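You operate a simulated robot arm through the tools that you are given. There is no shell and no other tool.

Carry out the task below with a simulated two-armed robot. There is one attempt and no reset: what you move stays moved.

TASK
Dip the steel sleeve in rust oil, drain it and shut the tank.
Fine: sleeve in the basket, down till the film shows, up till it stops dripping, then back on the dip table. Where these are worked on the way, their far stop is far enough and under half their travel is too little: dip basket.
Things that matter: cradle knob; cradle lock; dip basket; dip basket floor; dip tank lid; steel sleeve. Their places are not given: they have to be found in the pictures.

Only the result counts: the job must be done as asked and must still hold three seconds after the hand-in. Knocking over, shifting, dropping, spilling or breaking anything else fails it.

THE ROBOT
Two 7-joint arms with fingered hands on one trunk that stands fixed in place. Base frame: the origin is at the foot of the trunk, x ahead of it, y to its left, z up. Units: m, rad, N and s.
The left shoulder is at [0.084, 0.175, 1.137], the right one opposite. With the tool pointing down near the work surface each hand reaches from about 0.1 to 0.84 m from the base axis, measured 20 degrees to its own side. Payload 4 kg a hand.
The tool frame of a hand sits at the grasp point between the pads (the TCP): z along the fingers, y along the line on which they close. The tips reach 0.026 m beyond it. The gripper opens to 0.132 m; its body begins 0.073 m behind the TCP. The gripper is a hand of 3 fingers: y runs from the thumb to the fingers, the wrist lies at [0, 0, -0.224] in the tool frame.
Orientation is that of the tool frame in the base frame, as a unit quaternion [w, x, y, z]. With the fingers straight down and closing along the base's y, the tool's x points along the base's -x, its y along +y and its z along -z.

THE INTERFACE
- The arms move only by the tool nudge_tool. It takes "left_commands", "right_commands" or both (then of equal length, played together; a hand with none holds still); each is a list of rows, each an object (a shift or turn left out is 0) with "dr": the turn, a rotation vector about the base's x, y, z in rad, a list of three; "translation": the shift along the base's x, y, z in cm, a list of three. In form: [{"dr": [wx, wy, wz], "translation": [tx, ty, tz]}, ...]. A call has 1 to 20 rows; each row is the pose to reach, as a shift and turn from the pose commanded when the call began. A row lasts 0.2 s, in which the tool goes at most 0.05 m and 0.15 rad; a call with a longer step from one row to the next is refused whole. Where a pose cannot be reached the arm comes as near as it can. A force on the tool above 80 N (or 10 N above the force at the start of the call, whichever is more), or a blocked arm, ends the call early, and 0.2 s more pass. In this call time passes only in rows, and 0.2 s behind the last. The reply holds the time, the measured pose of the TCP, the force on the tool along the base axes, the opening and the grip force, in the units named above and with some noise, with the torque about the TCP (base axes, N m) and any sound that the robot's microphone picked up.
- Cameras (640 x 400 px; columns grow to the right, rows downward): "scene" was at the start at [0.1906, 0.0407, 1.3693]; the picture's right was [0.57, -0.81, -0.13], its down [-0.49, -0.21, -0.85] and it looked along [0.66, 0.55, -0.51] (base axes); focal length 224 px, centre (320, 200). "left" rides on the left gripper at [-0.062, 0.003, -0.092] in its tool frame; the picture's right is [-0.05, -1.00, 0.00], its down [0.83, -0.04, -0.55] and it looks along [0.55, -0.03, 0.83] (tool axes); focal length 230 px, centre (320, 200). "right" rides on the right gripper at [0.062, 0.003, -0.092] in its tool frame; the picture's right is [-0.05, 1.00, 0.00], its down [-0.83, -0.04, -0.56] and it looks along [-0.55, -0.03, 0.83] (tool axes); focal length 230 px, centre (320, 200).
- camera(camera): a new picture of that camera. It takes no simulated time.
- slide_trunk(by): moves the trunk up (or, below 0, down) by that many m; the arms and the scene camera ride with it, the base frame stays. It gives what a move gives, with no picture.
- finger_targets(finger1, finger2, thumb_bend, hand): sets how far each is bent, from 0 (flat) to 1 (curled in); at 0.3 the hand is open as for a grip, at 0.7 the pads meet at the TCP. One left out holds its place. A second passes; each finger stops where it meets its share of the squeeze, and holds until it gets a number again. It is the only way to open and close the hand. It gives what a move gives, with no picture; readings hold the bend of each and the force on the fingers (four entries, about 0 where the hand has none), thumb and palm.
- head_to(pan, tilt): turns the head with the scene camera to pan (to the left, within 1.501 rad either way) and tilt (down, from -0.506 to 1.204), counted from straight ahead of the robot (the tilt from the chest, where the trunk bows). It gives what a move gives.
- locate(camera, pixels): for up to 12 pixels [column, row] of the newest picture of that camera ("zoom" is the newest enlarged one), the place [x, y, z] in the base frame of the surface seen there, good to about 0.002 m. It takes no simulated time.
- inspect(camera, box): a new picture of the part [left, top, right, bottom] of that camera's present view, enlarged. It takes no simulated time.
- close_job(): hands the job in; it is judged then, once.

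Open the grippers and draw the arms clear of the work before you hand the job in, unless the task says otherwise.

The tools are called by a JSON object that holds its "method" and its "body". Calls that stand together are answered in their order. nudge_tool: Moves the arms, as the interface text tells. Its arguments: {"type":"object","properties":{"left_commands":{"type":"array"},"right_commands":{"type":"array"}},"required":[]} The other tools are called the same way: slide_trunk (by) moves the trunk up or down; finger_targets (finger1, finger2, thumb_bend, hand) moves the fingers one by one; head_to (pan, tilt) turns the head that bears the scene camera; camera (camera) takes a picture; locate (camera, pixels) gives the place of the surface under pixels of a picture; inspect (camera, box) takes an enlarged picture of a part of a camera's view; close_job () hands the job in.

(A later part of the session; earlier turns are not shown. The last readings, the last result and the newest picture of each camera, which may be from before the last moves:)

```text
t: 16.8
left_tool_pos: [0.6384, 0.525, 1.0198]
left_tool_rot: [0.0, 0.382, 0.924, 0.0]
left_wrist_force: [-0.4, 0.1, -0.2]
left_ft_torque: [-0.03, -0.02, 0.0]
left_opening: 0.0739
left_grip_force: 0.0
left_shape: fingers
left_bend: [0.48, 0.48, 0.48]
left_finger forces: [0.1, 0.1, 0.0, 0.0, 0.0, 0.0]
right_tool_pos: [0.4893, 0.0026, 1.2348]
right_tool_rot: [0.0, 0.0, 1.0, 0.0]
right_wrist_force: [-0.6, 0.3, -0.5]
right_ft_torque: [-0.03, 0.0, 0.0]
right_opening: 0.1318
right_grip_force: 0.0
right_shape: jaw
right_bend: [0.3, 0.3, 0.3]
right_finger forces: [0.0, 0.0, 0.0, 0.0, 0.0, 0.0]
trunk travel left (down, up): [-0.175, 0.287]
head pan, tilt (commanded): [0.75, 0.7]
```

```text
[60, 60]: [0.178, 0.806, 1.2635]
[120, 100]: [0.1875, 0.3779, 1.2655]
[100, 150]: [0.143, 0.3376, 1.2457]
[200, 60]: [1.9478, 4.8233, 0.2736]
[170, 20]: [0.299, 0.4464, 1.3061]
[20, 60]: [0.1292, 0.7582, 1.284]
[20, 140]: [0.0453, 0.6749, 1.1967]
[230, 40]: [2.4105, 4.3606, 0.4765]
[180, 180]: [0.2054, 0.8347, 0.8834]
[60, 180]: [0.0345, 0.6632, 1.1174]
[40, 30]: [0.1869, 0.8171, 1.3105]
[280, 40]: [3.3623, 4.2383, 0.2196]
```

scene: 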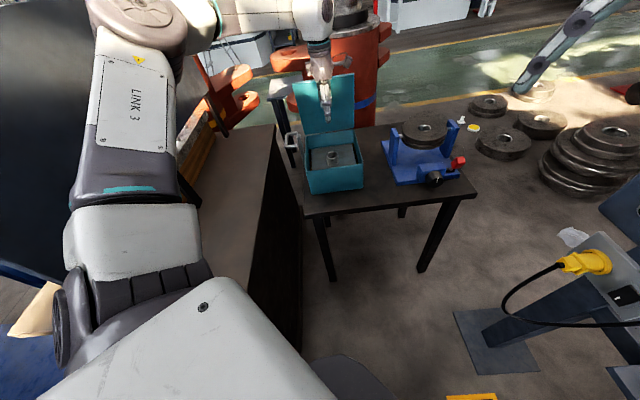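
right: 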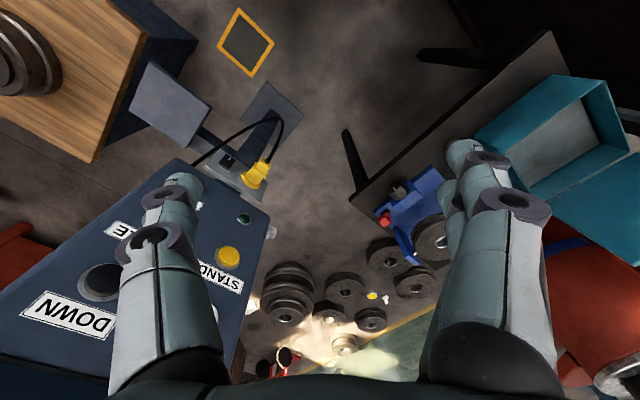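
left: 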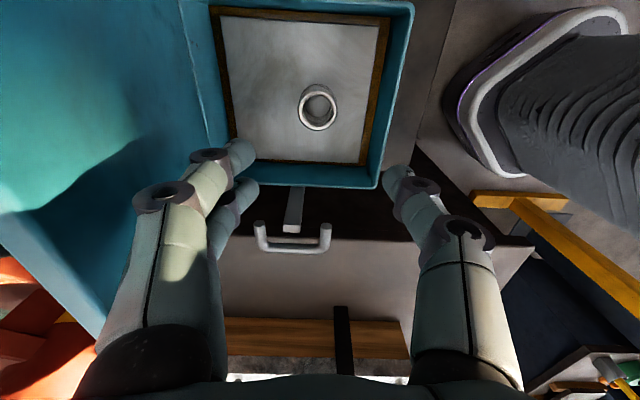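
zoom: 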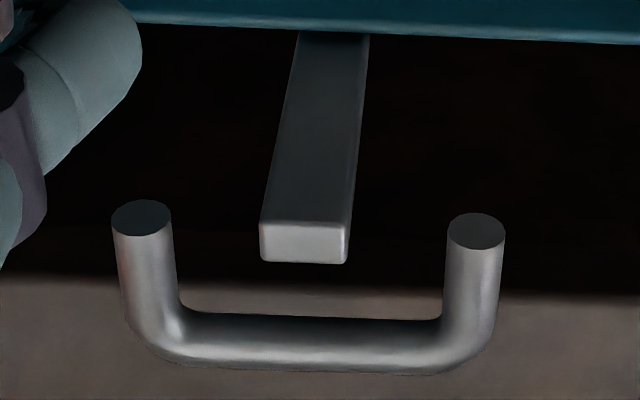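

The panel on the left is far enough (30 cm from the elbow). I rise above the lid's top edge, then shift over the handle.

{"method": "nudge_tool", "body": {"left_commands": [{"translation": [0, 0, 4]}, {"translation": [0, 0, 6]}, {"translation": [-2.4, 2.4, 6]}, {"translation": [-4.8, 4.8, 6]}, {"translation": [-7.2, 7.2, 6]}, {"translation": [-9.6, 9.6, 6]}, {"translation": [-8.6, 10.6, 6]}, {"translation": [-7.66, 11.6, 6]}]}}

{"method": "camera", "body": {"camera": "left"}}

{"method": "camera", "body": {"camera": "scene"}}

```text
t: 18.6
left_tool_pos: [0.5633, 0.6431, 1.0797]
left_tool_rot: [0.0, 0.383, 0.924, -0.001]
left_wrist_force: [0.6, -0.1, -0.2]
left_ft_torque: [0.04, -0.01, 0.02]
left_opening: 0.0739
left_grip_force: 0.1
left_shape: fingers
left_bend: [0.48, 0.48, 0.48]
left_finger forces: [0.0, 0.0, 0.1, 0.0, 0.1, 0.0]
right_tool_pos: [0.4892, 0.0029, 1.2348]
right_tool_rot: [0.0, 0.0, 1.0, 0.0]
right_wrist_force: [0.0, -0.1, 0.0]
right_ft_torque: [-0.01, -0.02, -0.01]
right_opening: 0.1318
right_grip_force: 0.0
right_shape: jaw
right_bend: [0.3, 0.3, 0.3]
right_finger forces: [0.1, 0.0, 0.1, 0.0, 0.1, 0.0]
trunk travel left (down, up): [-0.175, 0.287]
head pan, tilt (commanded): [0.75, 0.7]
```

```text
taken
```

left: 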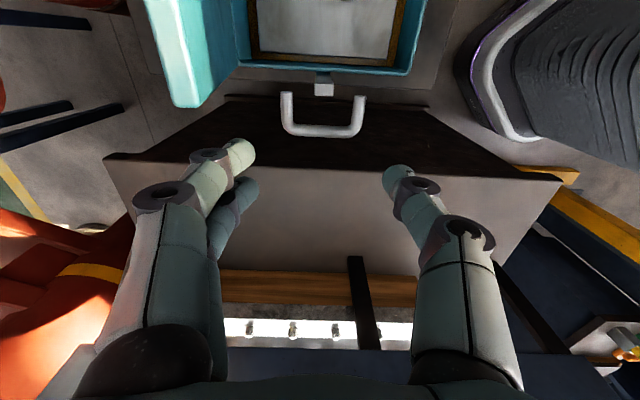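

```text
taken
```

scene: 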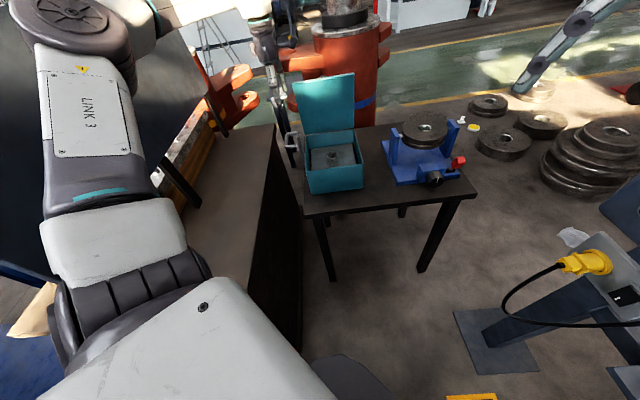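

The hand is above the U-handle, seen at (323,115) in the left picture. I open the hand fully and re-measure the handle from here.

{"method": "finger_targets", "body": {"hand": "left", "finger1": 0.3, "finger2": 0.3, "thumb_bend": 0.3}}

{"method": "inspect", "body": {"camera": "left", "box": [240, 60, 400, 160]}}

{"method": "locate", "body": {"camera": "left", "pixels": [[286, 97], [288, 110], [293, 128], [323, 132], [353, 128], [358, 110], [359, 100], [323, 92], [323, 126], [323, 60], [330, 45], [170, 60]]}}

```text
t: 19.6
left_tool_pos: [0.564, 0.642, 1.079]
left_tool_rot: [0.0, 0.383, 0.924, -0.001]
left_wrist_force: [0.0, -0.2, 0.2]
left_ft_torque: [0.01, 0.02, 0.0]
left_opening: 0.1339
left_grip_force: 0.1
left_shape: fingers
left_bend: [0.3, 0.3, 0.3]
left_finger forces: [0.0, 0.0, 0.1, 0.0, 0.1, 0.1]
right_tool_pos: [0.4889, 0.0026, 1.2346]
right_tool_rot: [0.0, 0.0, 1.0, 0.0]
right_wrist_force: [-1.0, 0.2, 0.2]
right_ft_torque: [0.03, -0.01, 0.0]
right_opening: 0.1322
right_grip_force: 0.1
right_shape: jaw
right_bend: [0.3, 0.3, 0.3]
right_finger forces: [0.0, 0.0, 0.0, 0.0, 0.0, 0.1]
trunk travel left (down, up): [-0.175, 0.287]
head pan, tilt (commanded): [0.75, 0.7]
```

```text
4.00 times, centred on (320, 110) of left
```

zoom: 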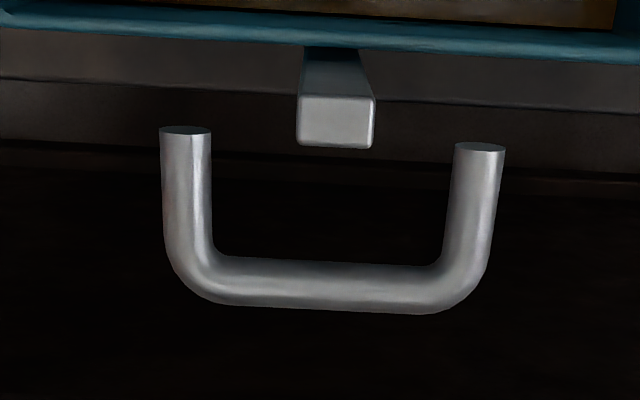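

```text
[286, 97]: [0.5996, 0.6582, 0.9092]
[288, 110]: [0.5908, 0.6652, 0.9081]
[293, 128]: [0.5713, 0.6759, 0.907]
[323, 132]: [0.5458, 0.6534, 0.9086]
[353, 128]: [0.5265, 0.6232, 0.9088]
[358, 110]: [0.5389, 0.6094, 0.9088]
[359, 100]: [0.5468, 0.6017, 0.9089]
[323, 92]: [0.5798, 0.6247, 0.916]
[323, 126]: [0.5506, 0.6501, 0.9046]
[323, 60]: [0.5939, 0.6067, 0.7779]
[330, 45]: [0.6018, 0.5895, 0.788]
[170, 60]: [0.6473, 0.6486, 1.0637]
```

Prong centreline is at a symmetric position within 3 mm of the hand. I correct 2 mm and descend to about z 0.95 for a check.

{"method": "nudge_tool", "body": {"left_commands": [{"translation": [-0.2, -0.2, -4]}, {"translation": [-0.2, -0.2, -8]}, {"translation": [-0.2, -0.2, -11]}, {"translation": [-0.2, -0.2, -13]}]}}

{"method": "camera", "body": {"camera": "left"}}

{"method": "inspect", "body": {"camera": "scene", "box": [200, 40, 400, 200]}}

```text
t: 20.6
left_tool_pos: [0.5611, 0.6409, 0.9499]
left_tool_rot: [0.0, 0.383, 0.924, 0.001]
left_wrist_force: [-0.7, -0.2, 0.0]
left_ft_torque: [0.0, 0.0, 0.01]
left_opening: 0.1339
left_grip_force: 0.2
left_shape: fingers
left_bend: [0.3, 0.3, 0.3]
left_finger forces: [0.1, 0.1, 0.1, 0.0, 0.1, 0.0]
right_tool_pos: [0.4898, 0.0035, 1.2336]
right_tool_rot: [0.0, 0.0, 1.0, 0.0]
right_wrist_force: [-0.1, -0.3, -0.6]
right_ft_torque: [0.0, 0.03, 0.0]
right_opening: 0.1317
right_grip_force: 0.1
right_shape: jaw
right_bend: [0.3, 0.3, 0.3]
right_finger forces: [0.0, 0.0, 0.1, 0.1, 0.0, 0.0]
trunk travel left (down, up): [-0.175, 0.287]
head pan, tilt (commanded): [0.75, 0.7]
```

```text
taken
```

left: 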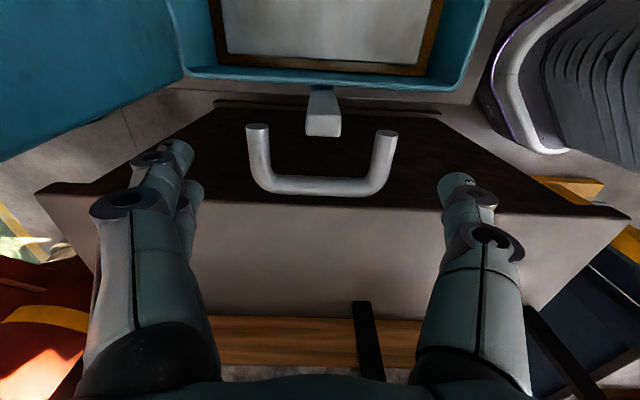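

```text
2.50 times, centred on (300, 120) of scene
```

zoom: 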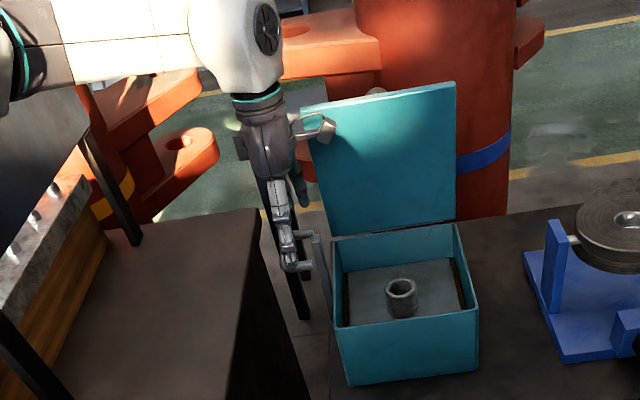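

Fingers straddle the U with clearance on both sides (prongs at columns 258 and 385). I descend the last 5 cm to z 0.898.

{"method": "nudge_tool", "body": {"left_commands": [{"translation": [0, -0.1, -2]}, {"translation": [0, -0.1, -4]}, {"translation": [0, -0.1, -5.2]}]}}

{"method": "camera", "body": {"camera": "left"}}

```text
t: 21.4
left_tool_pos: [0.5622, 0.6394, 0.899]
left_tool_rot: [0.0, 0.382, 0.924, 0.0]
left_wrist_force: [0.0, 0.1, 0.7]
left_ft_torque: [0.01, 0.03, 0.01]
left_opening: 0.1339
left_grip_force: 0.0
left_shape: fingers
left_bend: [0.3, 0.3, 0.3]
left_finger forces: [0.0, 0.0, 0.1, 0.0, 0.0, 0.0]
right_tool_pos: [0.489, 0.0031, 1.2343]
right_tool_rot: [0.0, 0.001, 1.0, 0.0]
right_wrist_force: [1.1, 0.4, -0.5]
right_ft_torque: [-0.01, -0.02, 0.02]
right_opening: 0.132
right_grip_force: 0.0
right_shape: jaw
right_bend: [0.3, 0.3, 0.3]
right_finger forces: [0.0, 0.1, 0.0, 0.0, 0.1, 0.0]
trunk travel left (down, up): [-0.175, 0.287]
head pan, tilt (commanded): [0.75, 0.7]
```

```text
taken
```

left: 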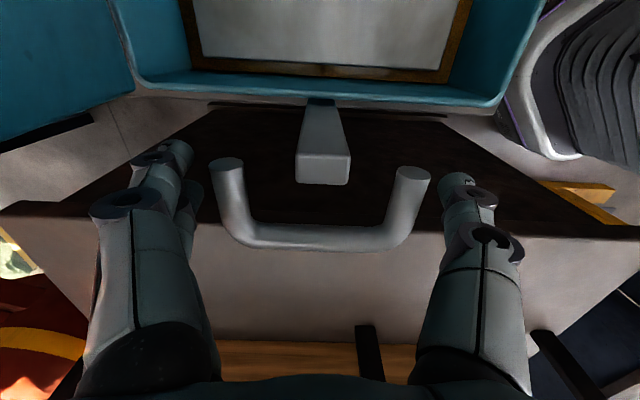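

The U is centred (prongs at columns 228 and 410). I close the hand on it.

{"method": "finger_targets", "body": {"hand": "left", "finger1": 0.7, "finger2": 0.7, "thumb_bend": 0.7}}

{"method": "camera", "body": {"camera": "left"}}

```text
t: 22.4
left_tool_pos: [0.5616, 0.6398, 0.8963]
left_tool_rot: [-0.002, 0.383, 0.924, -0.001]
left_wrist_force: [-4.9, -8.1, -14.7]
left_ft_torque: [0.55, -0.53, 0.02]
left_opening: 0.0828
left_grip_force: 27.1
left_shape: fingers
left_bend: [0.64, 0.64, 0.56]
left_finger forces: [10.9, 11.0, 0.0, 0.0, 32.0, 0.0]
right_tool_pos: [0.4894, 0.0036, 1.2357]
right_tool_rot: [-0.001, 0.001, 1.0, 0.0]
right_wrist_force: [-0.2, 0.6, 0.7]
right_ft_torque: [0.01, 0.0, 0.01]
right_opening: 0.1321
right_grip_force: 0.0
right_shape: jaw
right_bend: [0.3, 0.3, 0.3]
right_finger forces: [0.0, 0.0, 0.0, 0.1, 0.1, 0.0]
trunk travel left (down, up): [-0.175, 0.287]
head pan, tilt (commanded): [0.75, 0.7]
```

```text
taken
```

left: 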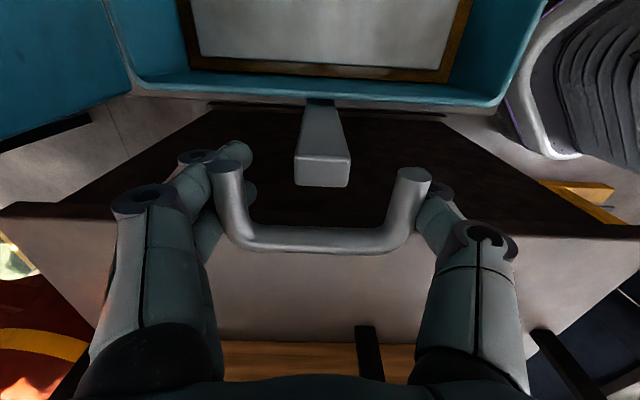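

The fingers have hooked around both prongs (27 N). I push down 2 cm gently and see whether the handle follows.

{"method": "nudge_tool", "body": {"left_commands": [{"translation": [0, 0, -0.5]}, {"translation": [0, 0, -1]}, {"translation": [0, 0, -1.5]}, {"translation": [0, 0, -2]}]}}

{"method": "camera", "body": {"camera": "left"}}

{"method": "locate", "body": {"camera": "left", "pixels": [[320, 245], [323, 172], [230, 200], [405, 200]]}}

```text
t: 23.4
left_tool_pos: [0.5615, 0.6391, 0.8789]
left_tool_rot: [0.0, 0.383, 0.924, 0.001]
left_wrist_force: [-6.7, -2.5, 2.5]
left_ft_torque: [0.41, -0.43, -0.02]
left_opening: 0.0821
left_grip_force: 26.2
left_shape: fingers
left_bend: [0.64, 0.64, 0.58]
left_finger forces: [11.6, 11.7, 0.0, 0.0, 29.2, 0.0]
right_tool_pos: [0.4879, 0.0038, 1.2352]
right_tool_rot: [0.0, 0.0, 1.0, -0.001]
right_wrist_force: [1.6, -0.6, 0.5]
right_ft_torque: [0.01, 0.0, 0.04]
right_opening: 0.1318
right_grip_force: 0.1
right_shape: jaw
right_bend: [0.3, 0.3, 0.3]
right_finger forces: [0.0, 0.1, 0.0, 0.1, 0.0, 0.0]
trunk travel left (down, up): [-0.175, 0.287]
head pan, tilt (commanded): [0.75, 0.7]
```

```text
taken
```

left: 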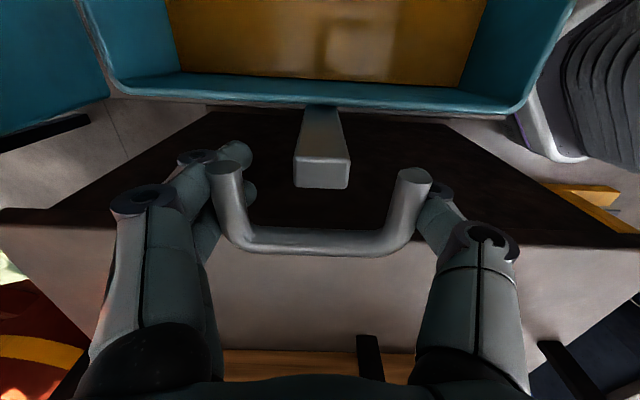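

```text
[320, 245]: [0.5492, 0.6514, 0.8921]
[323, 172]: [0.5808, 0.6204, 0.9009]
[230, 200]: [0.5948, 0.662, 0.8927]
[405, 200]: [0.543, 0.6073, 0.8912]
```

The handle follows (top now z 0.892) and the basket is dipping into amber oil. I keep pushing down in steps until it stops.

{"method": "nudge_tool", "body": {"left_commands": [{"translation": [0, 0, -0.5]}, {"translation": [0, 0, -1]}, {"translation": [0, 0, -1.5]}, {"translation": [0, 0, -2]}, {"translation": [0, 0, -2.5]}, {"translation": [0, 0, -3]}]}}

{"method": "camera", "body": {"camera": "left"}}

{"method": "locate", "body": {"camera": "left", "pixels": [[320, 245], [323, 172], [230, 200], [405, 200], [300, 50]]}}

{"method": "inspect", "body": {"camera": "scene", "box": [200, 40, 400, 200]}}

```text
t: 24.8
left_tool_pos: [0.5607, 0.6393, 0.8481]
left_tool_rot: [-0.001, 0.382, 0.924, 0.001]
left_wrist_force: [-3.8, 2.6, 3.6]
left_ft_torque: [0.4, -0.45, -0.04]
left_opening: 0.082
left_grip_force: 25.3
left_shape: fingers
left_bend: [0.64, 0.64, 0.58]
left_finger forces: [11.9, 12.0, 0.1, 0.0, 26.6, 0.0]
right_tool_pos: [0.4884, 0.0036, 1.2345]
right_tool_rot: [0.0, 0.0, 1.0, 0.0]
right_wrist_force: [-0.5, -0.1, 0.1]
right_ft_torque: [-0.03, -0.02, -0.01]
right_opening: 0.1318
right_grip_force: 0.1
right_shape: jaw
right_bend: [0.3, 0.3, 0.3]
right_finger forces: [0.0, 0.0, 0.0, 0.1, 0.0, 0.0]
trunk travel left (down, up): [-0.175, 0.287]
head pan, tilt (commanded): [0.75, 0.7]
```

```text
taken
```

left: 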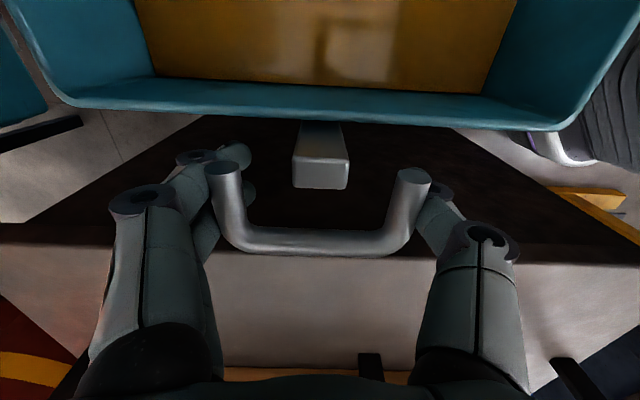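

```text
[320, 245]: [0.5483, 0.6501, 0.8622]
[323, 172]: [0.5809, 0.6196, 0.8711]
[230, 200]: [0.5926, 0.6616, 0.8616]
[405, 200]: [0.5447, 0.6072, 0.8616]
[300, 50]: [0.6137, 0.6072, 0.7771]
```

```text
2.50 times, centred on (300, 120) of scene
```

zoom: 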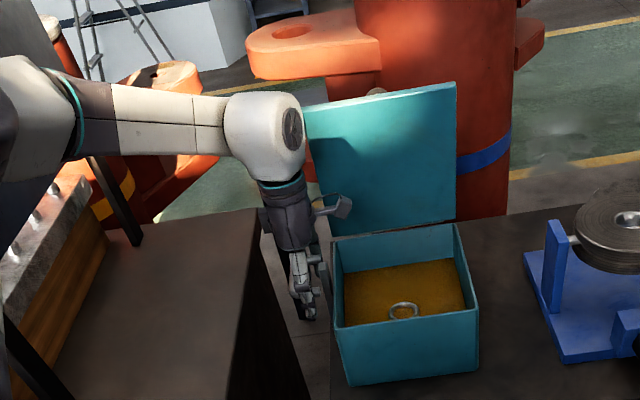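

The sleeve is nearly submerged after 4.7 cm, no stop yet. The wrist ball at zoom (265,140) is visually near the lid's corner (305,105), so I measure that gap.

{"method": "locate", "body": {"camera": "zoom", "pixels": [[303, 140], [297, 110], [265, 95], [265, 140], [230, 130], [310, 110], [312, 130], [325, 215], [345, 205], [340, 200], [290, 180], [300, 165]]}}

```text
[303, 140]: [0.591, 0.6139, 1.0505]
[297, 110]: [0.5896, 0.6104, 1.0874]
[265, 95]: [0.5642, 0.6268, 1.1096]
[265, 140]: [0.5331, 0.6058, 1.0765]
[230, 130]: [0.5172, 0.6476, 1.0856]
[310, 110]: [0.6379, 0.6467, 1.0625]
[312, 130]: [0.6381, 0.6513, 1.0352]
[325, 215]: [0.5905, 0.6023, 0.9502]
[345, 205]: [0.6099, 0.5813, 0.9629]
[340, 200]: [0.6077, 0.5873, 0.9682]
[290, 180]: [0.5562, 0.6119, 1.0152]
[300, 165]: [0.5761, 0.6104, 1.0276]
```

The gap between wrist ball and lid corner is about 3 cm, fine. I continue downward in small steps, watching for the stop.

{"method": "nudge_tool", "body": {"left_commands": [{"translation": [0, 0, -0.4]}, {"translation": [0, 0, -0.8]}, {"translation": [0, 0, -1.2]}]}}

{"method": "camera", "body": {"camera": "left"}}

{"method": "locate", "body": {"camera": "left", "pixels": [[320, 245], [323, 172], [230, 200], [405, 200]]}}

```text
t: 25.6
left_tool_pos: [0.5622, 0.6377, 0.8407]
left_tool_rot: [0.003, 0.382, 0.924, 0.002]
left_wrist_force: [-3.8, 4.9, 30.8]
left_ft_torque: [0.18, -0.31, 0.02]
left_opening: 0.0792
left_grip_force: 23.5
left_shape: fingers
left_bend: [0.66, 0.66, 0.62]
left_finger forces: [12.6, 12.6, 0.0, 0.0, 21.3, 0.0]
right_tool_pos: [0.4871, 0.0012, 1.2367]
right_tool_rot: [0.002, 0.001, 1.0, 0.001]
right_wrist_force: [-0.4, 0.3, -0.2]
right_ft_torque: [-0.01, 0.01, -0.04]
right_opening: 0.132
right_grip_force: 0.1
right_shape: jaw
right_bend: [0.3, 0.3, 0.3]
right_finger forces: [0.0, 0.0, 0.0, 0.0, 0.0, 0.0]
trunk travel left (down, up): [-0.175, 0.287]
head pan, tilt (commanded): [0.75, 0.7]
```

```text
taken
```

left: 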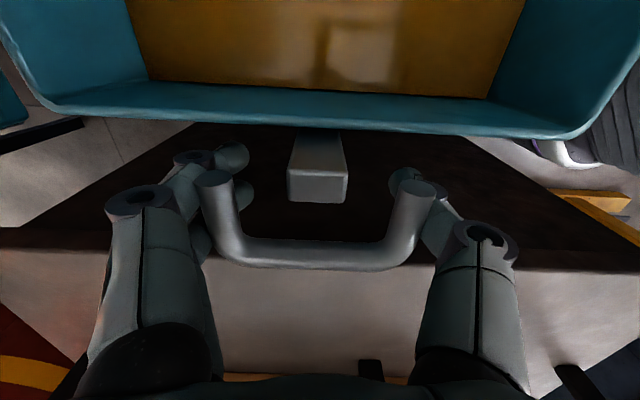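

```text
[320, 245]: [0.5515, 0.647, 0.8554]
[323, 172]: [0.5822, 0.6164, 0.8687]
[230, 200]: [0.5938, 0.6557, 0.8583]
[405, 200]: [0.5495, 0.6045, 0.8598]
```

The force rose to 31 N and the handle stopped at about 5 cm of travel: that is the lower stop. I look at the sleeve in the oil.

{"method": "inspect", "body": {"camera": "scene", "box": [295, 120, 375, 180]}}

{"method": "nudge_tool", "body": {"left_commands": [{"translation": [0, 0, 0.4]}, {"translation": [0, 0, 0.4]}, {"translation": [0, 0, 0.4]}, {"translation": [0, 0, 0.4]}, {"translation": [0, 0, 0.4]}]}}

{"method": "inspect", "body": {"camera": "scene", "box": [295, 120, 375, 180]}}

```text
6.67 times, centred on (335, 150) of scene
```

zoom: 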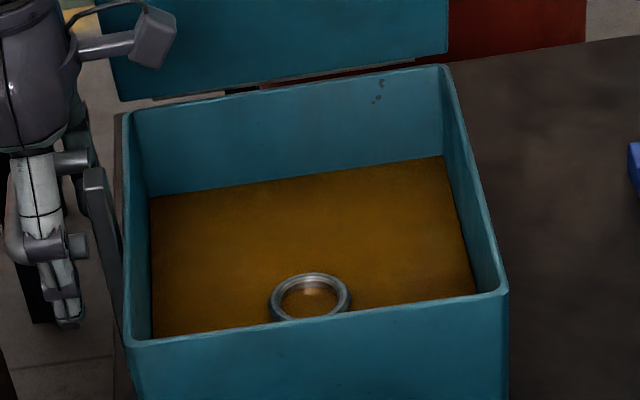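

```text
t: 26.8
left_tool_pos: [0.5609, 0.6388, 0.842]
left_tool_rot: [0.0, 0.383, 0.924, 0.001]
left_wrist_force: [3.3, -0.8, 15.2]
left_ft_torque: [0.27, -0.24, 0.0]
left_opening: 0.079
left_grip_force: 25.2
left_shape: fingers
left_bend: [0.66, 0.66, 0.62]
left_finger forces: [13.4, 13.4, 0.0, 0.1, 24.6, 0.0]
right_tool_pos: [0.4884, 0.0017, 1.2358]
right_tool_rot: [0.0, -0.001, 1.0, 0.001]
right_wrist_force: [-0.1, -0.5, 0.4]
right_ft_torque: [0.02, 0.0, 0.0]
right_opening: 0.1321
right_grip_force: 0.0
right_shape: jaw
right_bend: [0.3, 0.3, 0.3]
right_finger forces: [0.0, 0.0, 0.0, 0.0, 0.0, 0.0]
trunk travel left (down, up): [-0.175, 0.287]
head pan, tilt (commanded): [0.75, 0.7]
```

```text
6.67 times, centred on (335, 150) of scene
```

zoom: 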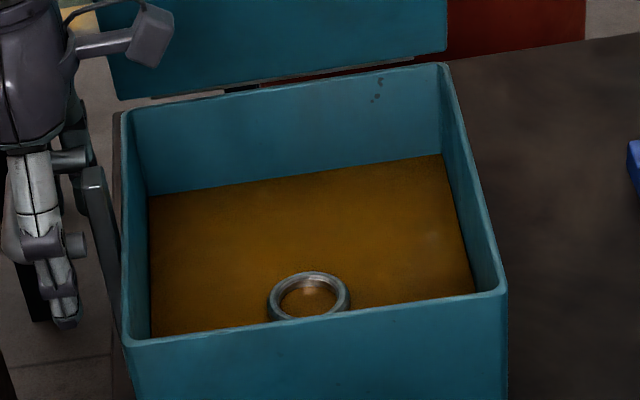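

The basket is held at the bottom with a 15 N press. I hold for about 4 s and watch for the film on the sleeve.

{"method": "nudge_tool", "body": {"left_commands": [{}, {}, {}, {}, {}, {}, {}, {}, {}, {}, {}, {}, {}, {}, {}, {}, {}, {}, {}, {}]}}

{"method": "inspect", "body": {"camera": "scene", "box": [315, 135, 355, 165]}}

{"method": "camera", "body": {"camera": "left"}}

{"method": "locate", "body": {"camera": "left", "pixels": [[318, 185], [318, 192], [320, 255], [225, 210], [408, 215]]}}

```text
t: 31.0
left_tool_pos: [0.5616, 0.6383, 0.8414]
left_tool_rot: [0.001, 0.382, 0.924, 0.0]
left_wrist_force: [2.6, -5.2, 10.8]
left_ft_torque: [0.3, -0.23, -0.06]
left_opening: 0.0792
left_grip_force: 25.6
left_shape: fingers
left_bend: [0.66, 0.66, 0.61]
left_finger forces: [12.2, 12.4, 0.1, 0.0, 26.6, 0.0]
right_tool_pos: [0.488, 0.0022, 1.235]
right_tool_rot: [0.0, 0.0, 1.0, 0.001]
right_wrist_force: [-0.4, -0.1, 0.2]
right_ft_torque: [0.01, 0.0, 0.01]
right_opening: 0.1319
right_grip_force: 0.0
right_shape: jaw
right_bend: [0.3, 0.3, 0.3]
right_finger forces: [0.0, 0.0, 0.0, 0.0, 0.0, 0.1]
trunk travel left (down, up): [-0.175, 0.287]
head pan, tilt (commanded): [0.75, 0.7]
```

```text
13.33 times, centred on (335, 150) of scene
```

zoom: 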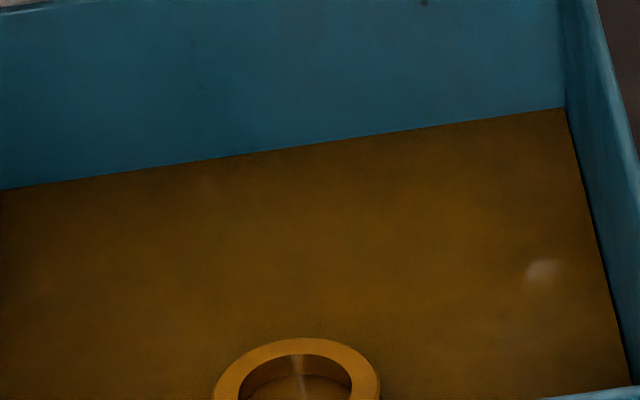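

```text
taken
```

left: 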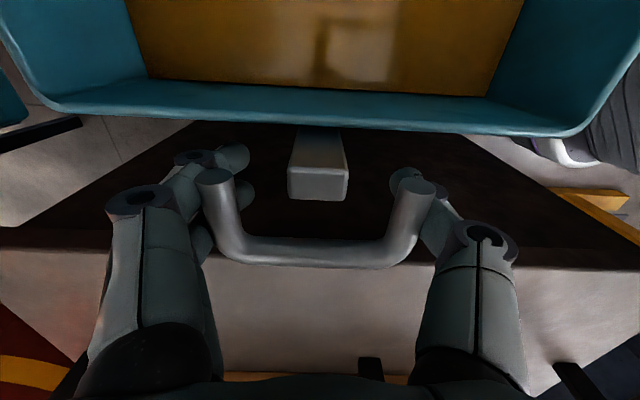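

```text
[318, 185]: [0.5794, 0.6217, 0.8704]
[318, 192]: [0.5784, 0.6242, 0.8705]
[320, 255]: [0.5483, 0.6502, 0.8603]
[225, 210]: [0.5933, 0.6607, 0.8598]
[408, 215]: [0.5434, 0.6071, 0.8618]
```

The sleeve has turned amber: the film shows. Now I raise the handle slowly back up.

{"method": "nudge_tool", "body": {"left_commands": [{"translation": [0, 0, 0.5]}, {"translation": [0, 0, 1.0]}, {"translation": [0, 0, 1.5]}, {"translation": [0, 0, 2.0]}, {"translation": [0, 0, 2.5]}, {"translation": [0, 0, 3.0]}, {"translation": [0, 0, 3.5]}, {"translation": [0, 0, 4.0]}, {"translation": [0, 0, 4.5]}, {"translation": [0, 0, 5.0]}]}}

{"method": "camera", "body": {"camera": "left"}}

{"method": "locate", "body": {"camera": "left", "pixels": [[320, 172], [320, 245], [230, 200], [405, 200], [300, 50]]}}

{"method": "inspect", "body": {"camera": "scene", "box": [295, 120, 375, 180]}}

```text
t: 33.2
left_tool_pos: [0.5613, 0.6388, 0.8897]
left_tool_rot: [-0.001, 0.383, 0.924, 0.001]
left_wrist_force: [-1.5, -10.6, -12.6]
left_ft_torque: [0.31, -0.26, -0.06]
left_opening: 0.0805
left_grip_force: 29.3
left_shape: fingers
left_bend: [0.65, 0.65, 0.59]
left_finger forces: [12.0, 11.9, 0.0, 0.0, 34.0, 0.1]
right_tool_pos: [0.4911, 0.0033, 1.2346]
right_tool_rot: [-0.001, 0.0, 1.0, 0.0]
right_wrist_force: [0.1, -0.2, 0.6]
right_ft_torque: [0.01, -0.01, -0.02]
right_opening: 0.1319
right_grip_force: 0.0
right_shape: jaw
right_bend: [0.3, 0.3, 0.3]
right_finger forces: [0.1, 0.0, 0.1, 0.1, 0.1, 0.0]
trunk travel left (down, up): [-0.175, 0.287]
head pan, tilt (commanded): [0.75, 0.7]
```

```text
taken
```

left: 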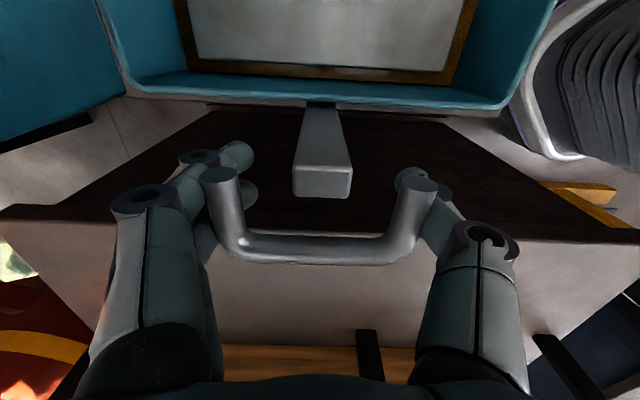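

```text
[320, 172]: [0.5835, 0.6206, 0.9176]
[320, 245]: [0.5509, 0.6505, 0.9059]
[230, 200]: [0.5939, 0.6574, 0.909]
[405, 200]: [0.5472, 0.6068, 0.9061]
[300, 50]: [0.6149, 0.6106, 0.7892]
```

```text
6.67 times, centred on (335, 150) of scene
```

zoom: 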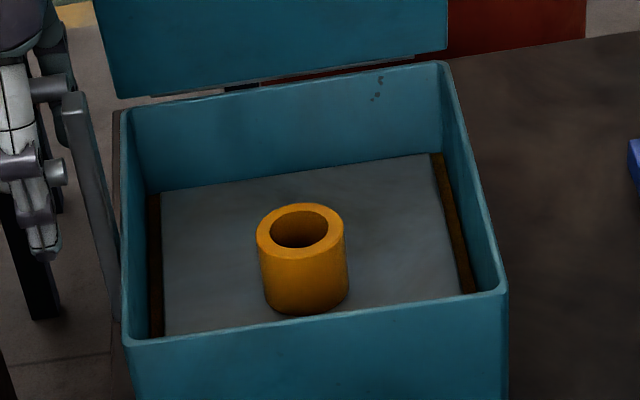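

The basket is back at its upper stop (post top z 0.9176) and the sleeve is fully amber. I hold and wait for it to drain, looking again for drips.

{"method": "nudge_tool", "body": {"left_commands": [{}, {}, {}, {}, {}, {}, {}, {}, {}, {}, {}, {}, {}, {}, {}, {}, {}, {}, {}, {}]}}

{"method": "inspect", "body": {"camera": "scene", "box": [295, 120, 375, 180]}}

```text
t: 37.4
left_tool_pos: [0.5631, 0.6394, 0.8908]
left_tool_rot: [-0.001, 0.383, 0.924, 0.0]
left_wrist_force: [1.7, -5.9, -6.3]
left_ft_torque: [0.21, -0.18, -0.06]
left_opening: 0.0803
left_grip_force: 28.2
left_shape: fingers
left_bend: [0.65, 0.65, 0.59]
left_finger forces: [13.3, 13.3, 0.1, 0.0, 30.4, 0.1]
right_tool_pos: [0.4899, 0.0029, 1.2358]
right_tool_rot: [0.0, 0.0, 1.0, 0.0]
right_wrist_force: [-0.8, -0.2, 0.0]
right_ft_torque: [0.0, -0.01, 0.03]
right_opening: 0.1318
right_grip_force: 0.0
right_shape: jaw
right_bend: [0.3, 0.3, 0.3]
right_finger forces: [0.0, 0.0, 0.0, 0.0, 0.1, 0.1]
trunk travel left (down, up): [-0.175, 0.287]
head pan, tilt (commanded): [0.75, 0.7]
```

```text
6.67 times, centred on (335, 150) of scene
```

zoom: 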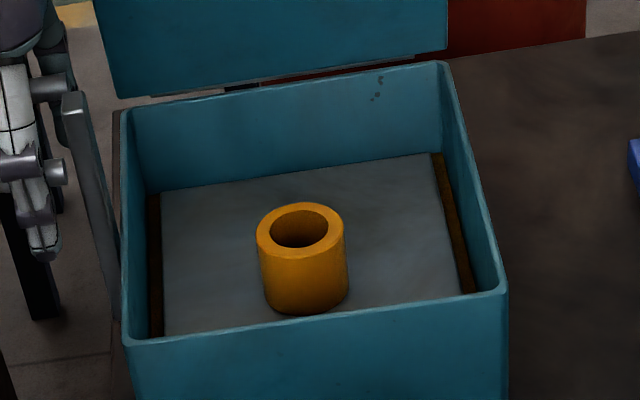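

No visible change yet. I wait another 4 s while holding and compare again.

{"method": "nudge_tool", "body": {"left_commands": [{}, {}, {}, {}, {}, {}, {}, {}, {}, {}, {}, {}, {}, {}, {}, {}, {}, {}, {}, {}]}}

{"method": "inspect", "body": {"camera": "scene", "box": [315, 135, 355, 165]}}

```text
t: 41.6
left_tool_pos: [0.5614, 0.6391, 0.8898]
left_tool_rot: [0.0, 0.382, 0.924, 0.0]
left_wrist_force: [2.0, -5.7, -5.0]
left_ft_torque: [0.3, -0.2, -0.11]
left_opening: 0.0803
left_grip_force: 28.3
left_shape: fingers
left_bend: [0.65, 0.65, 0.59]
left_finger forces: [13.5, 13.5, 0.1, 0.0, 30.2, 0.0]
right_tool_pos: [0.4899, 0.003, 1.2346]
right_tool_rot: [-0.001, 0.0, 1.0, 0.0]
right_wrist_force: [0.2, 0.2, 0.0]
right_ft_torque: [-0.02, 0.0, -0.02]
right_opening: 0.1318
right_grip_force: 0.0
right_shape: jaw
right_bend: [0.3, 0.3, 0.3]
right_finger forces: [0.0, 0.0, 0.0, 0.1, 0.1, 0.0]
trunk travel left (down, up): [-0.175, 0.287]
head pan, tilt (commanded): [0.75, 0.7]
```

```text
13.33 times, centred on (335, 150) of scene
```

zoom: 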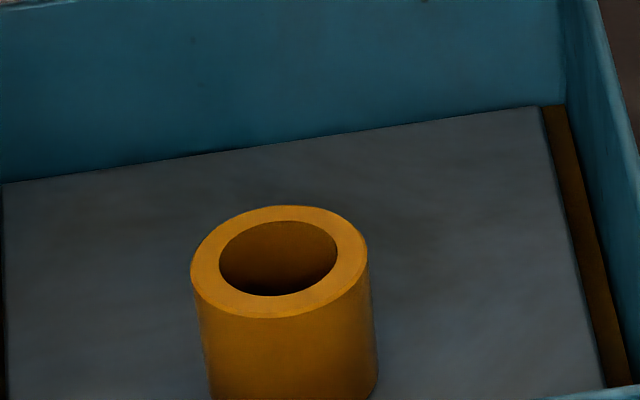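

It has drained over 8 s with no visible drops. I release the handle and check that the basket stays up.

{"method": "finger_targets", "body": {"hand": "left", "finger1": 0.3, "finger2": 0.3, "thumb_bend": 0.3}}

{"method": "camera", "body": {"camera": "left"}}

{"method": "locate", "body": {"camera": "left", "pixels": [[320, 172], [320, 245], [230, 200], [405, 200], [300, 50]]}}

```text
t: 42.6
left_tool_pos: [0.5618, 0.6385, 0.8904]
left_tool_rot: [0.0, 0.383, 0.924, 0.0]
left_wrist_force: [-0.2, -0.5, -0.2]
left_ft_torque: [0.01, 0.01, 0.03]
left_opening: 0.1337
left_grip_force: 0.1
left_shape: fingers
left_bend: [0.3, 0.3, 0.3]
left_finger forces: [0.0, 0.0, 0.0, 0.1, 0.0, 0.1]
right_tool_pos: [0.489, 0.0041, 1.2354]
right_tool_rot: [0.0, -0.001, 1.0, 0.0]
right_wrist_force: [0.2, 0.2, -0.3]
right_ft_torque: [0.0, -0.04, 0.02]
right_opening: 0.132
right_grip_force: 0.1
right_shape: jaw
right_bend: [0.3, 0.3, 0.3]
right_finger forces: [0.0, 0.0, 0.1, 0.0, 0.0, 0.0]
trunk travel left (down, up): [-0.175, 0.287]
head pan, tilt (commanded): [0.75, 0.7]
```

```text
taken
```

left: 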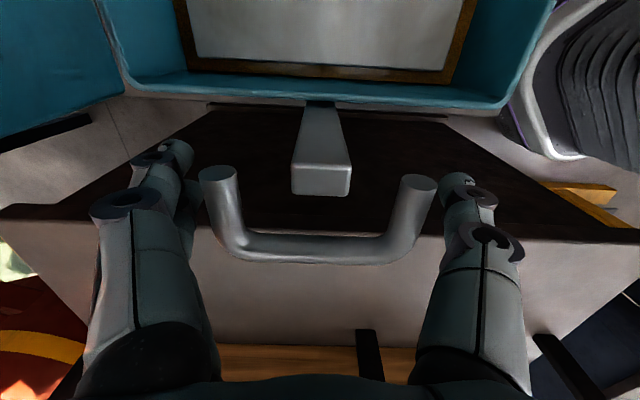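

```text
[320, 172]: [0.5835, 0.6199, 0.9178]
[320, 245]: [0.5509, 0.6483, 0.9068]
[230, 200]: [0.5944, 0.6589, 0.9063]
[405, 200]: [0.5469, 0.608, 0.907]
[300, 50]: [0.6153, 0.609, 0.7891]
```

The basket stays up by itself. I lift the hand straight up clear of the handle to about z 1.08.

{"method": "nudge_tool", "body": {"left_commands": [{"translation": [0, 0, 2]}, {"translation": [0, 0, 5]}, {"translation": [0, 0, 9]}, {"translation": [0, 0, 13]}, {"translation": [0, 0, 17]}, {"translation": [0, 0, 19]}]}}

{"method": "finger_targets", "body": {"hand": "left", "finger1": 0.48, "finger2": 0.48, "thumb_bend": 0.48}}

{"method": "inspect", "body": {"camera": "scene", "box": [270, 60, 398, 180]}}

```text
t: 44.0
left_tool_pos: [0.5619, 0.6374, 1.0813]
left_tool_rot: [-0.001, 0.383, 0.924, 0.0]
left_wrist_force: [-1.0, -0.1, -0.7]
left_ft_torque: [0.02, -0.01, 0.01]
left_opening: 0.1342
left_grip_force: 0.1
left_shape: fingers
left_bend: [0.3, 0.3, 0.3]
left_finger forces: [0.0, 0.1, 0.0, 0.0, 0.0, 0.1]
right_tool_pos: [0.4887, 0.0037, 1.2353]
right_tool_rot: [0.0, 0.0, 1.0, 0.0]
right_wrist_force: [0.3, 0.0, 0.1]
right_ft_torque: [0.01, 0.01, 0.0]
right_opening: 0.132
right_grip_force: 0.0
right_shape: jaw
right_bend: [0.3, 0.3, 0.3]
right_finger forces: [0.1, 0.0, 0.0, 0.0, 0.1, 0.0]
trunk travel left (down, up): [-0.175, 0.287]
head pan, tilt (commanded): [0.75, 0.7]
```

```text
t: 45.0
left_tool_pos: [0.5613, 0.6379, 1.0804]
left_tool_rot: [0.0, 0.383, 0.924, 0.0]
left_wrist_force: [-0.2, -0.3, 1.3]
left_ft_torque: [0.02, 0.03, 0.0]
left_opening: 0.0752
left_grip_force: 0.1
left_shape: fingers
left_bend: [0.48, 0.48, 0.48]
left_finger forces: [0.1, 0.1, 0.0, 0.0, 0.0, 0.0]
right_tool_pos: [0.4896, 0.0044, 1.235]
right_tool_rot: [0.0, -0.001, 1.0, 0.0]
right_wrist_force: [0.3, 0.0, -0.4]
right_ft_torque: [0.01, -0.02, -0.01]
right_opening: 0.1318
right_grip_force: 0.2
right_shape: jaw
right_bend: [0.3, 0.3, 0.3]
right_finger forces: [0.0, 0.0, 0.1, 0.0, 0.1, 0.0]
trunk travel left (down, up): [-0.175, 0.287]
head pan, tilt (commanded): [0.75, 0.7]
```

```text
3.33 times, centred on (334, 120) of scene
```

zoom: 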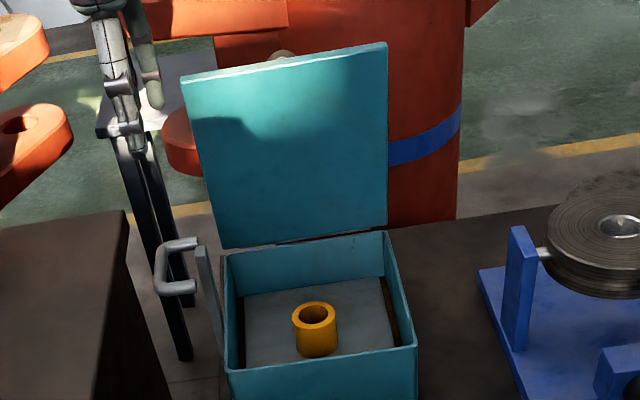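

The sleeve stands upright in the raised basket. I move back over it along the safe path.

{"method": "nudge_tool", "body": {"left_commands": [{"translation": [-0.8, -0.8, 0]}, {"translation": [-1.64, -1.64, 0]}, {"translation": [0.8, -4.0, 0]}, {"translation": [3.2, -6.4, 0]}, {"translation": [5.6, -8.8, 0]}, {"translation": [7.92, -11.19, 0]}, {"translation": [7.92, -11.19, -3]}, {"translation": [7.92, -11.19, -6]}]}}

{"method": "camera", "body": {"camera": "left"}}

{"method": "inspect", "body": {"camera": "left", "box": [270, 60, 370, 160]}}

```text
t: 46.8
left_tool_pos: [0.6416, 0.5282, 1.0191]
left_tool_rot: [-0.001, 0.383, 0.924, 0.0]
left_wrist_force: [0.7, 0.3, -0.3]
left_ft_torque: [-0.01, 0.01, 0.01]
left_opening: 0.0751
left_grip_force: 0.0
left_shape: fingers
left_bend: [0.48, 0.48, 0.48]
left_finger forces: [0.0, 0.0, 0.0, 0.0, 0.1, 0.0]
right_tool_pos: [0.4899, 0.0036, 1.2345]
right_tool_rot: [0.0, -0.001, 1.0, 0.0]
right_wrist_force: [0.4, 0.8, -1.0]
right_ft_torque: [0.04, 0.0, -0.01]
right_opening: 0.1321
right_grip_force: 0.0
right_shape: jaw
right_bend: [0.3, 0.3, 0.3]
right_finger forces: [0.0, 0.0, 0.0, 0.1, 0.0, 0.1]
trunk travel left (down, up): [-0.175, 0.287]
head pan, tilt (commanded): [0.75, 0.7]
```

```text
taken
```

left: 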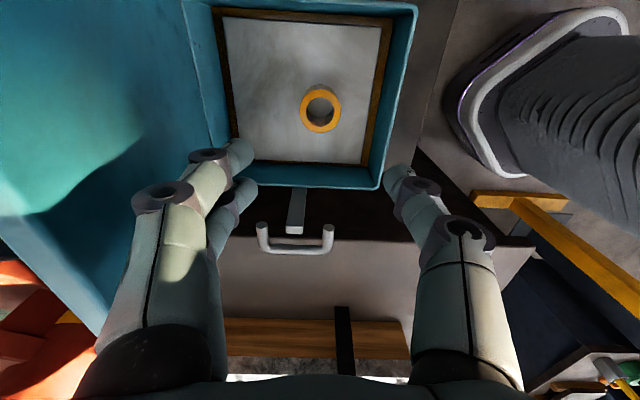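

```text
4.00 times, centred on (320, 110) of left
```

zoom: 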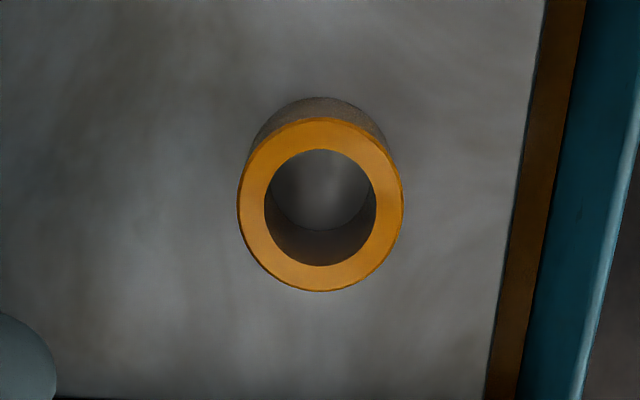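

The amber ring is at zoom (320,205). I locate its rim to centre the hand.

{"method": "locate", "body": {"camera": "zoom", "pixels": [[320, 125], [320, 284], [245, 205], [396, 205], [265, 150], [376, 258], [265, 258], [376, 150]]}}

```text
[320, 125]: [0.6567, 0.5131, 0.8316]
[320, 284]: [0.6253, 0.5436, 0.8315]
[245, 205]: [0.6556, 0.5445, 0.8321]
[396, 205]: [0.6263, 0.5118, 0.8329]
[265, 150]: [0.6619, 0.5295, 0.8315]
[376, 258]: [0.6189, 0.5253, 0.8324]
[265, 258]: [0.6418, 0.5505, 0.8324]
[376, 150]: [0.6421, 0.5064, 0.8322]
```

Sleeve centre (0.641, 0.528) matches the hand. I descend to z 0.825 around it.

{"method": "nudge_tool", "body": {"left_commands": [{"translation": [0, 0, -4]}, {"translation": [0, 0, -8]}, {"translation": [0, 0, -12]}, {"translation": [0, 0, -15]}, {"translation": [0, 0, -17.5]}, {"translation": [0, 0, -19]}, {"translation": [0, 0, -19.4]}]}}

{"method": "camera", "body": {"camera": "left"}}

```text
t: 48.4
left_tool_pos: [0.6418, 0.5278, 0.8258]
left_tool_rot: [0.001, 0.382, 0.924, 0.0]
left_wrist_force: [0.2, 1.6, -0.4]
left_ft_torque: [-0.03, 0.01, 0.0]
left_opening: 0.0749
left_grip_force: 0.0
left_shape: fingers
left_bend: [0.48, 0.48, 0.48]
left_finger forces: [0.0, 0.1, 0.0, 0.0, 0.1, 0.0]
right_tool_pos: [0.4889, 0.0037, 1.235]
right_tool_rot: [0.0, 0.0, 1.0, 0.0]
right_wrist_force: [-0.2, 0.2, 0.6]
right_ft_torque: [0.02, -0.02, -0.03]
right_opening: 0.1319
right_grip_force: 0.1
right_shape: jaw
right_bend: [0.3, 0.3, 0.3]
right_finger forces: [0.0, 0.0, 0.0, 0.1, 0.1, 0.0]
trunk travel left (down, up): [-0.175, 0.287]
head pan, tilt (commanded): [0.75, 0.7]
```

```text
taken
```

left: 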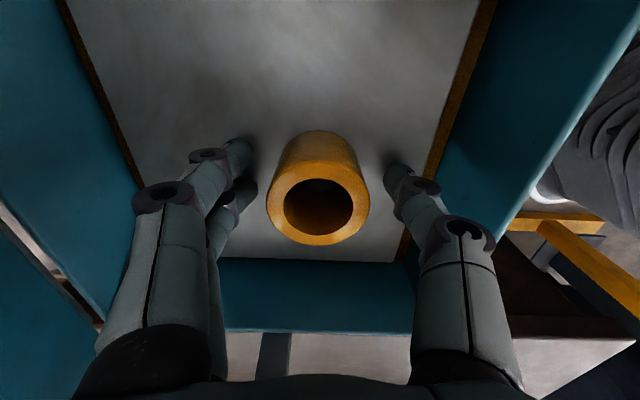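

The sleeve sits centred between the fingers at (317,205). I close on it.

{"method": "finger_targets", "body": {"hand": "left", "finger1": 0.7, "finger2": 0.7, "thumb_bend": 0.7}}

```text
t: 49.4
left_tool_pos: [0.6399, 0.527, 0.8267]
left_tool_rot: [-0.001, 0.383, 0.924, 0.0]
left_wrist_force: [0.5, -0.4, 0.4]
left_ft_torque: [-0.02, -0.02, 0.01]
left_opening: 0.0416
left_grip_force: 16.0
left_shape: fingers
left_bend: [0.59, 0.58, 0.62]
left_finger forces: [7.9, 8.3, 0.0, 0.0, 15.7, 0.0]
right_tool_pos: [0.4898, 0.0046, 1.2348]
right_tool_rot: [0.0, 0.0, 1.0, 0.0]
right_wrist_force: [-0.7, 0.4, 0.3]
right_ft_torque: [-0.07, 0.0, -0.02]
right_opening: 0.132
right_grip_force: 0.0
right_shape: jaw
right_bend: [0.3, 0.3, 0.3]
right_finger forces: [0.0, 0.0, 0.1, 0.0, 0.0, 0.0]
trunk travel left (down, up): [-0.175, 0.287]
head pan, tilt (commanded): [0.75, 0.7]
```

Gripped with 16 N. I lift straight up to about z 0.95 and check the sleeve before moving off the tank.

{"method": "nudge_tool", "body": {"left_commands": [{"translation": [0, 0, 1]}, {"translation": [0, 0, 3]}, {"translation": [0, 0, 6]}, {"translation": [0, 0, 9]}, {"translation": [0, 0, 12]}, {"translation": [0, 0, 12.5]}]}}

{"method": "inspect", "body": {"camera": "scene", "box": [270, 60, 398, 180]}}

{"method": "camera", "body": {"camera": "left"}}

```text
t: 50.8
left_tool_pos: [0.6422, 0.5289, 0.9514]
left_tool_rot: [-0.001, 0.382, 0.924, 0.001]
left_wrist_force: [0.9, -0.9, -3.6]
left_ft_torque: [-0.05, -0.04, -0.01]
left_opening: 0.0416
left_grip_force: 15.8
left_shape: fingers
left_bend: [0.59, 0.58, 0.62]
left_finger forces: [8.0, 8.4, 0.0, 0.1, 15.6, 0.1]
right_tool_pos: [0.4891, 0.0033, 1.2348]
right_tool_rot: [0.0, 0.0, 1.0, 0.0]
right_wrist_force: [-0.5, -0.9, -0.5]
right_ft_torque: [0.01, 0.01, -0.01]
right_opening: 0.1321
right_grip_force: 0.1
right_shape: jaw
right_bend: [0.3, 0.3, 0.3]
right_finger forces: [0.0, 0.1, 0.1, 0.0, 0.0, 0.0]
trunk travel left (down, up): [-0.175, 0.287]
head pan, tilt (commanded): [0.75, 0.7]
```

```text
3.33 times, centred on (334, 120) of scene
```

zoom: 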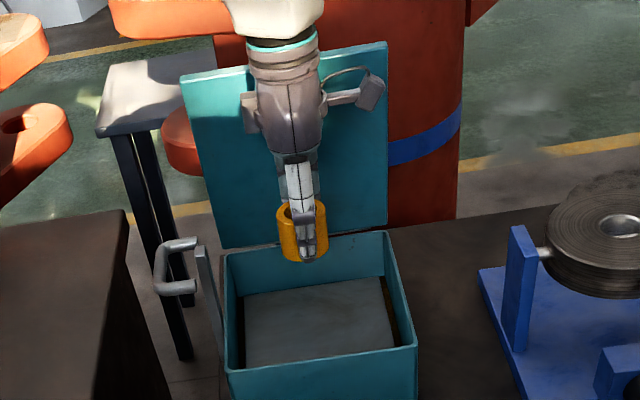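

```text
taken
```

left: 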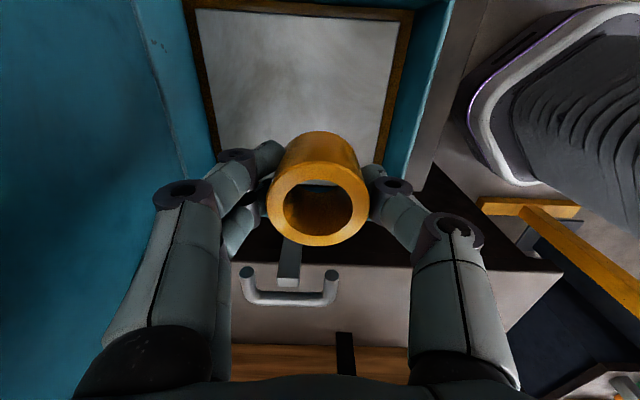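

The amber sleeve hangs clean, no drips, and the basket stays up. I carry it back over its old place at (0.679, 0.352).

{"method": "nudge_tool", "body": {"left_commands": [{"translation": [0.7, -3.5, 0]}, {"translation": [1.5, -7.0, 0]}, {"translation": [2.2, -10.5, 0]}, {"translation": [2.9, -14.0, 0]}, {"translation": [3.5, -16.6, 0]}, {"translation": [3.7, -17.6, 0]}, {"translation": [3.7, -17.6, -3]}, {"translation": [3.7, -17.6, -6]}, {"translation": [3.7, -17.6, -10]}, {"translation": [3.7, -17.6, -13]}, {"translation": [3.7, -17.6, -15.5]}, {"translation": [3.7, -17.6, -17.5]}, {"translation": [3.7, -17.6, -18.7]}]}}

{"method": "camera", "body": {"camera": "left"}}

{"method": "inspect", "body": {"camera": "scene", "box": [280, 80, 480, 210]}}

```text
t: 53.6
left_tool_pos: [0.6784, 0.3515, 0.7638]
left_tool_rot: [-0.001, 0.383, 0.924, 0.0]
left_wrist_force: [-0.7, 0.6, -3.3]
left_ft_torque: [-0.06, 0.0, 0.01]
left_opening: 0.0417
left_grip_force: 16.5
left_shape: fingers
left_bend: [0.59, 0.58, 0.62]
left_finger forces: [7.9, 8.5, 0.0, 0.0, 15.6, 0.0]
right_tool_pos: [0.4897, 0.0034, 1.2352]
right_tool_rot: [-0.001, 0.0, 1.0, 0.0]
right_wrist_force: [0.0, -0.3, 0.4]
right_ft_torque: [0.0, 0.01, -0.02]
right_opening: 0.132
right_grip_force: 0.0
right_shape: jaw
right_bend: [0.3, 0.3, 0.3]
right_finger forces: [0.0, 0.1, 0.0, 0.0, 0.1, 0.1]
trunk travel left (down, up): [-0.175, 0.287]
head pan, tilt (commanded): [0.75, 0.7]
```

```text
taken
```

left: 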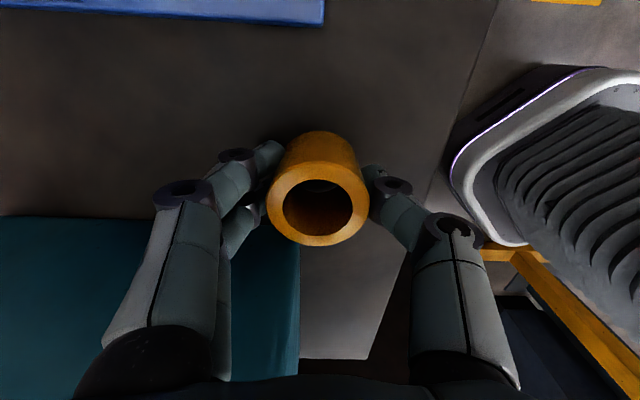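

```text
3.08 times, centred on (380, 145) of scene
```

zoom: 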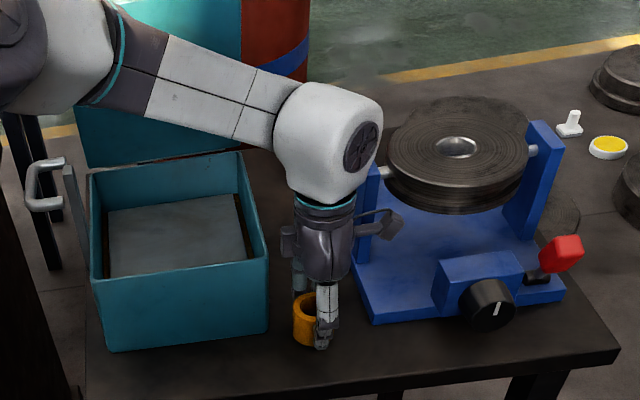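

The sleeve should touch the table at about z 0.755. I lower the last millimetres slowly.

{"method": "nudge_tool", "body": {"left_commands": [{"translation": [0, 0, -0.3]}, {"translation": [0, 0, -0.55]}, {"translation": [0, 0, -0.75]}]}}

```text
t: 54.4
left_tool_pos: [0.6782, 0.3511, 0.7573]
left_tool_rot: [0.0, 0.383, 0.924, 0.0]
left_wrist_force: [-0.7, 0.0, -0.7]
left_ft_torque: [0.03, -0.02, -0.04]
left_opening: 0.0415
left_grip_force: 15.9
left_shape: fingers
left_bend: [0.59, 0.58, 0.62]
left_finger forces: [7.8, 8.6, 0.0, 0.1, 15.9, 0.0]
right_tool_pos: [0.4889, 0.002, 1.2358]
right_tool_rot: [0.0, 0.0, 1.0, 0.0]
right_wrist_force: [0.1, 0.1, 0.1]
right_ft_torque: [-0.02, 0.0, 0.0]
right_opening: 0.132
right_grip_force: 0.1
right_shape: jaw
right_bend: [0.3, 0.3, 0.3]
right_finger forces: [0.1, 0.0, 0.0, 0.0, 0.1, 0.0]
trunk travel left (down, up): [-0.175, 0.287]
head pan, tilt (commanded): [0.75, 0.7]
```

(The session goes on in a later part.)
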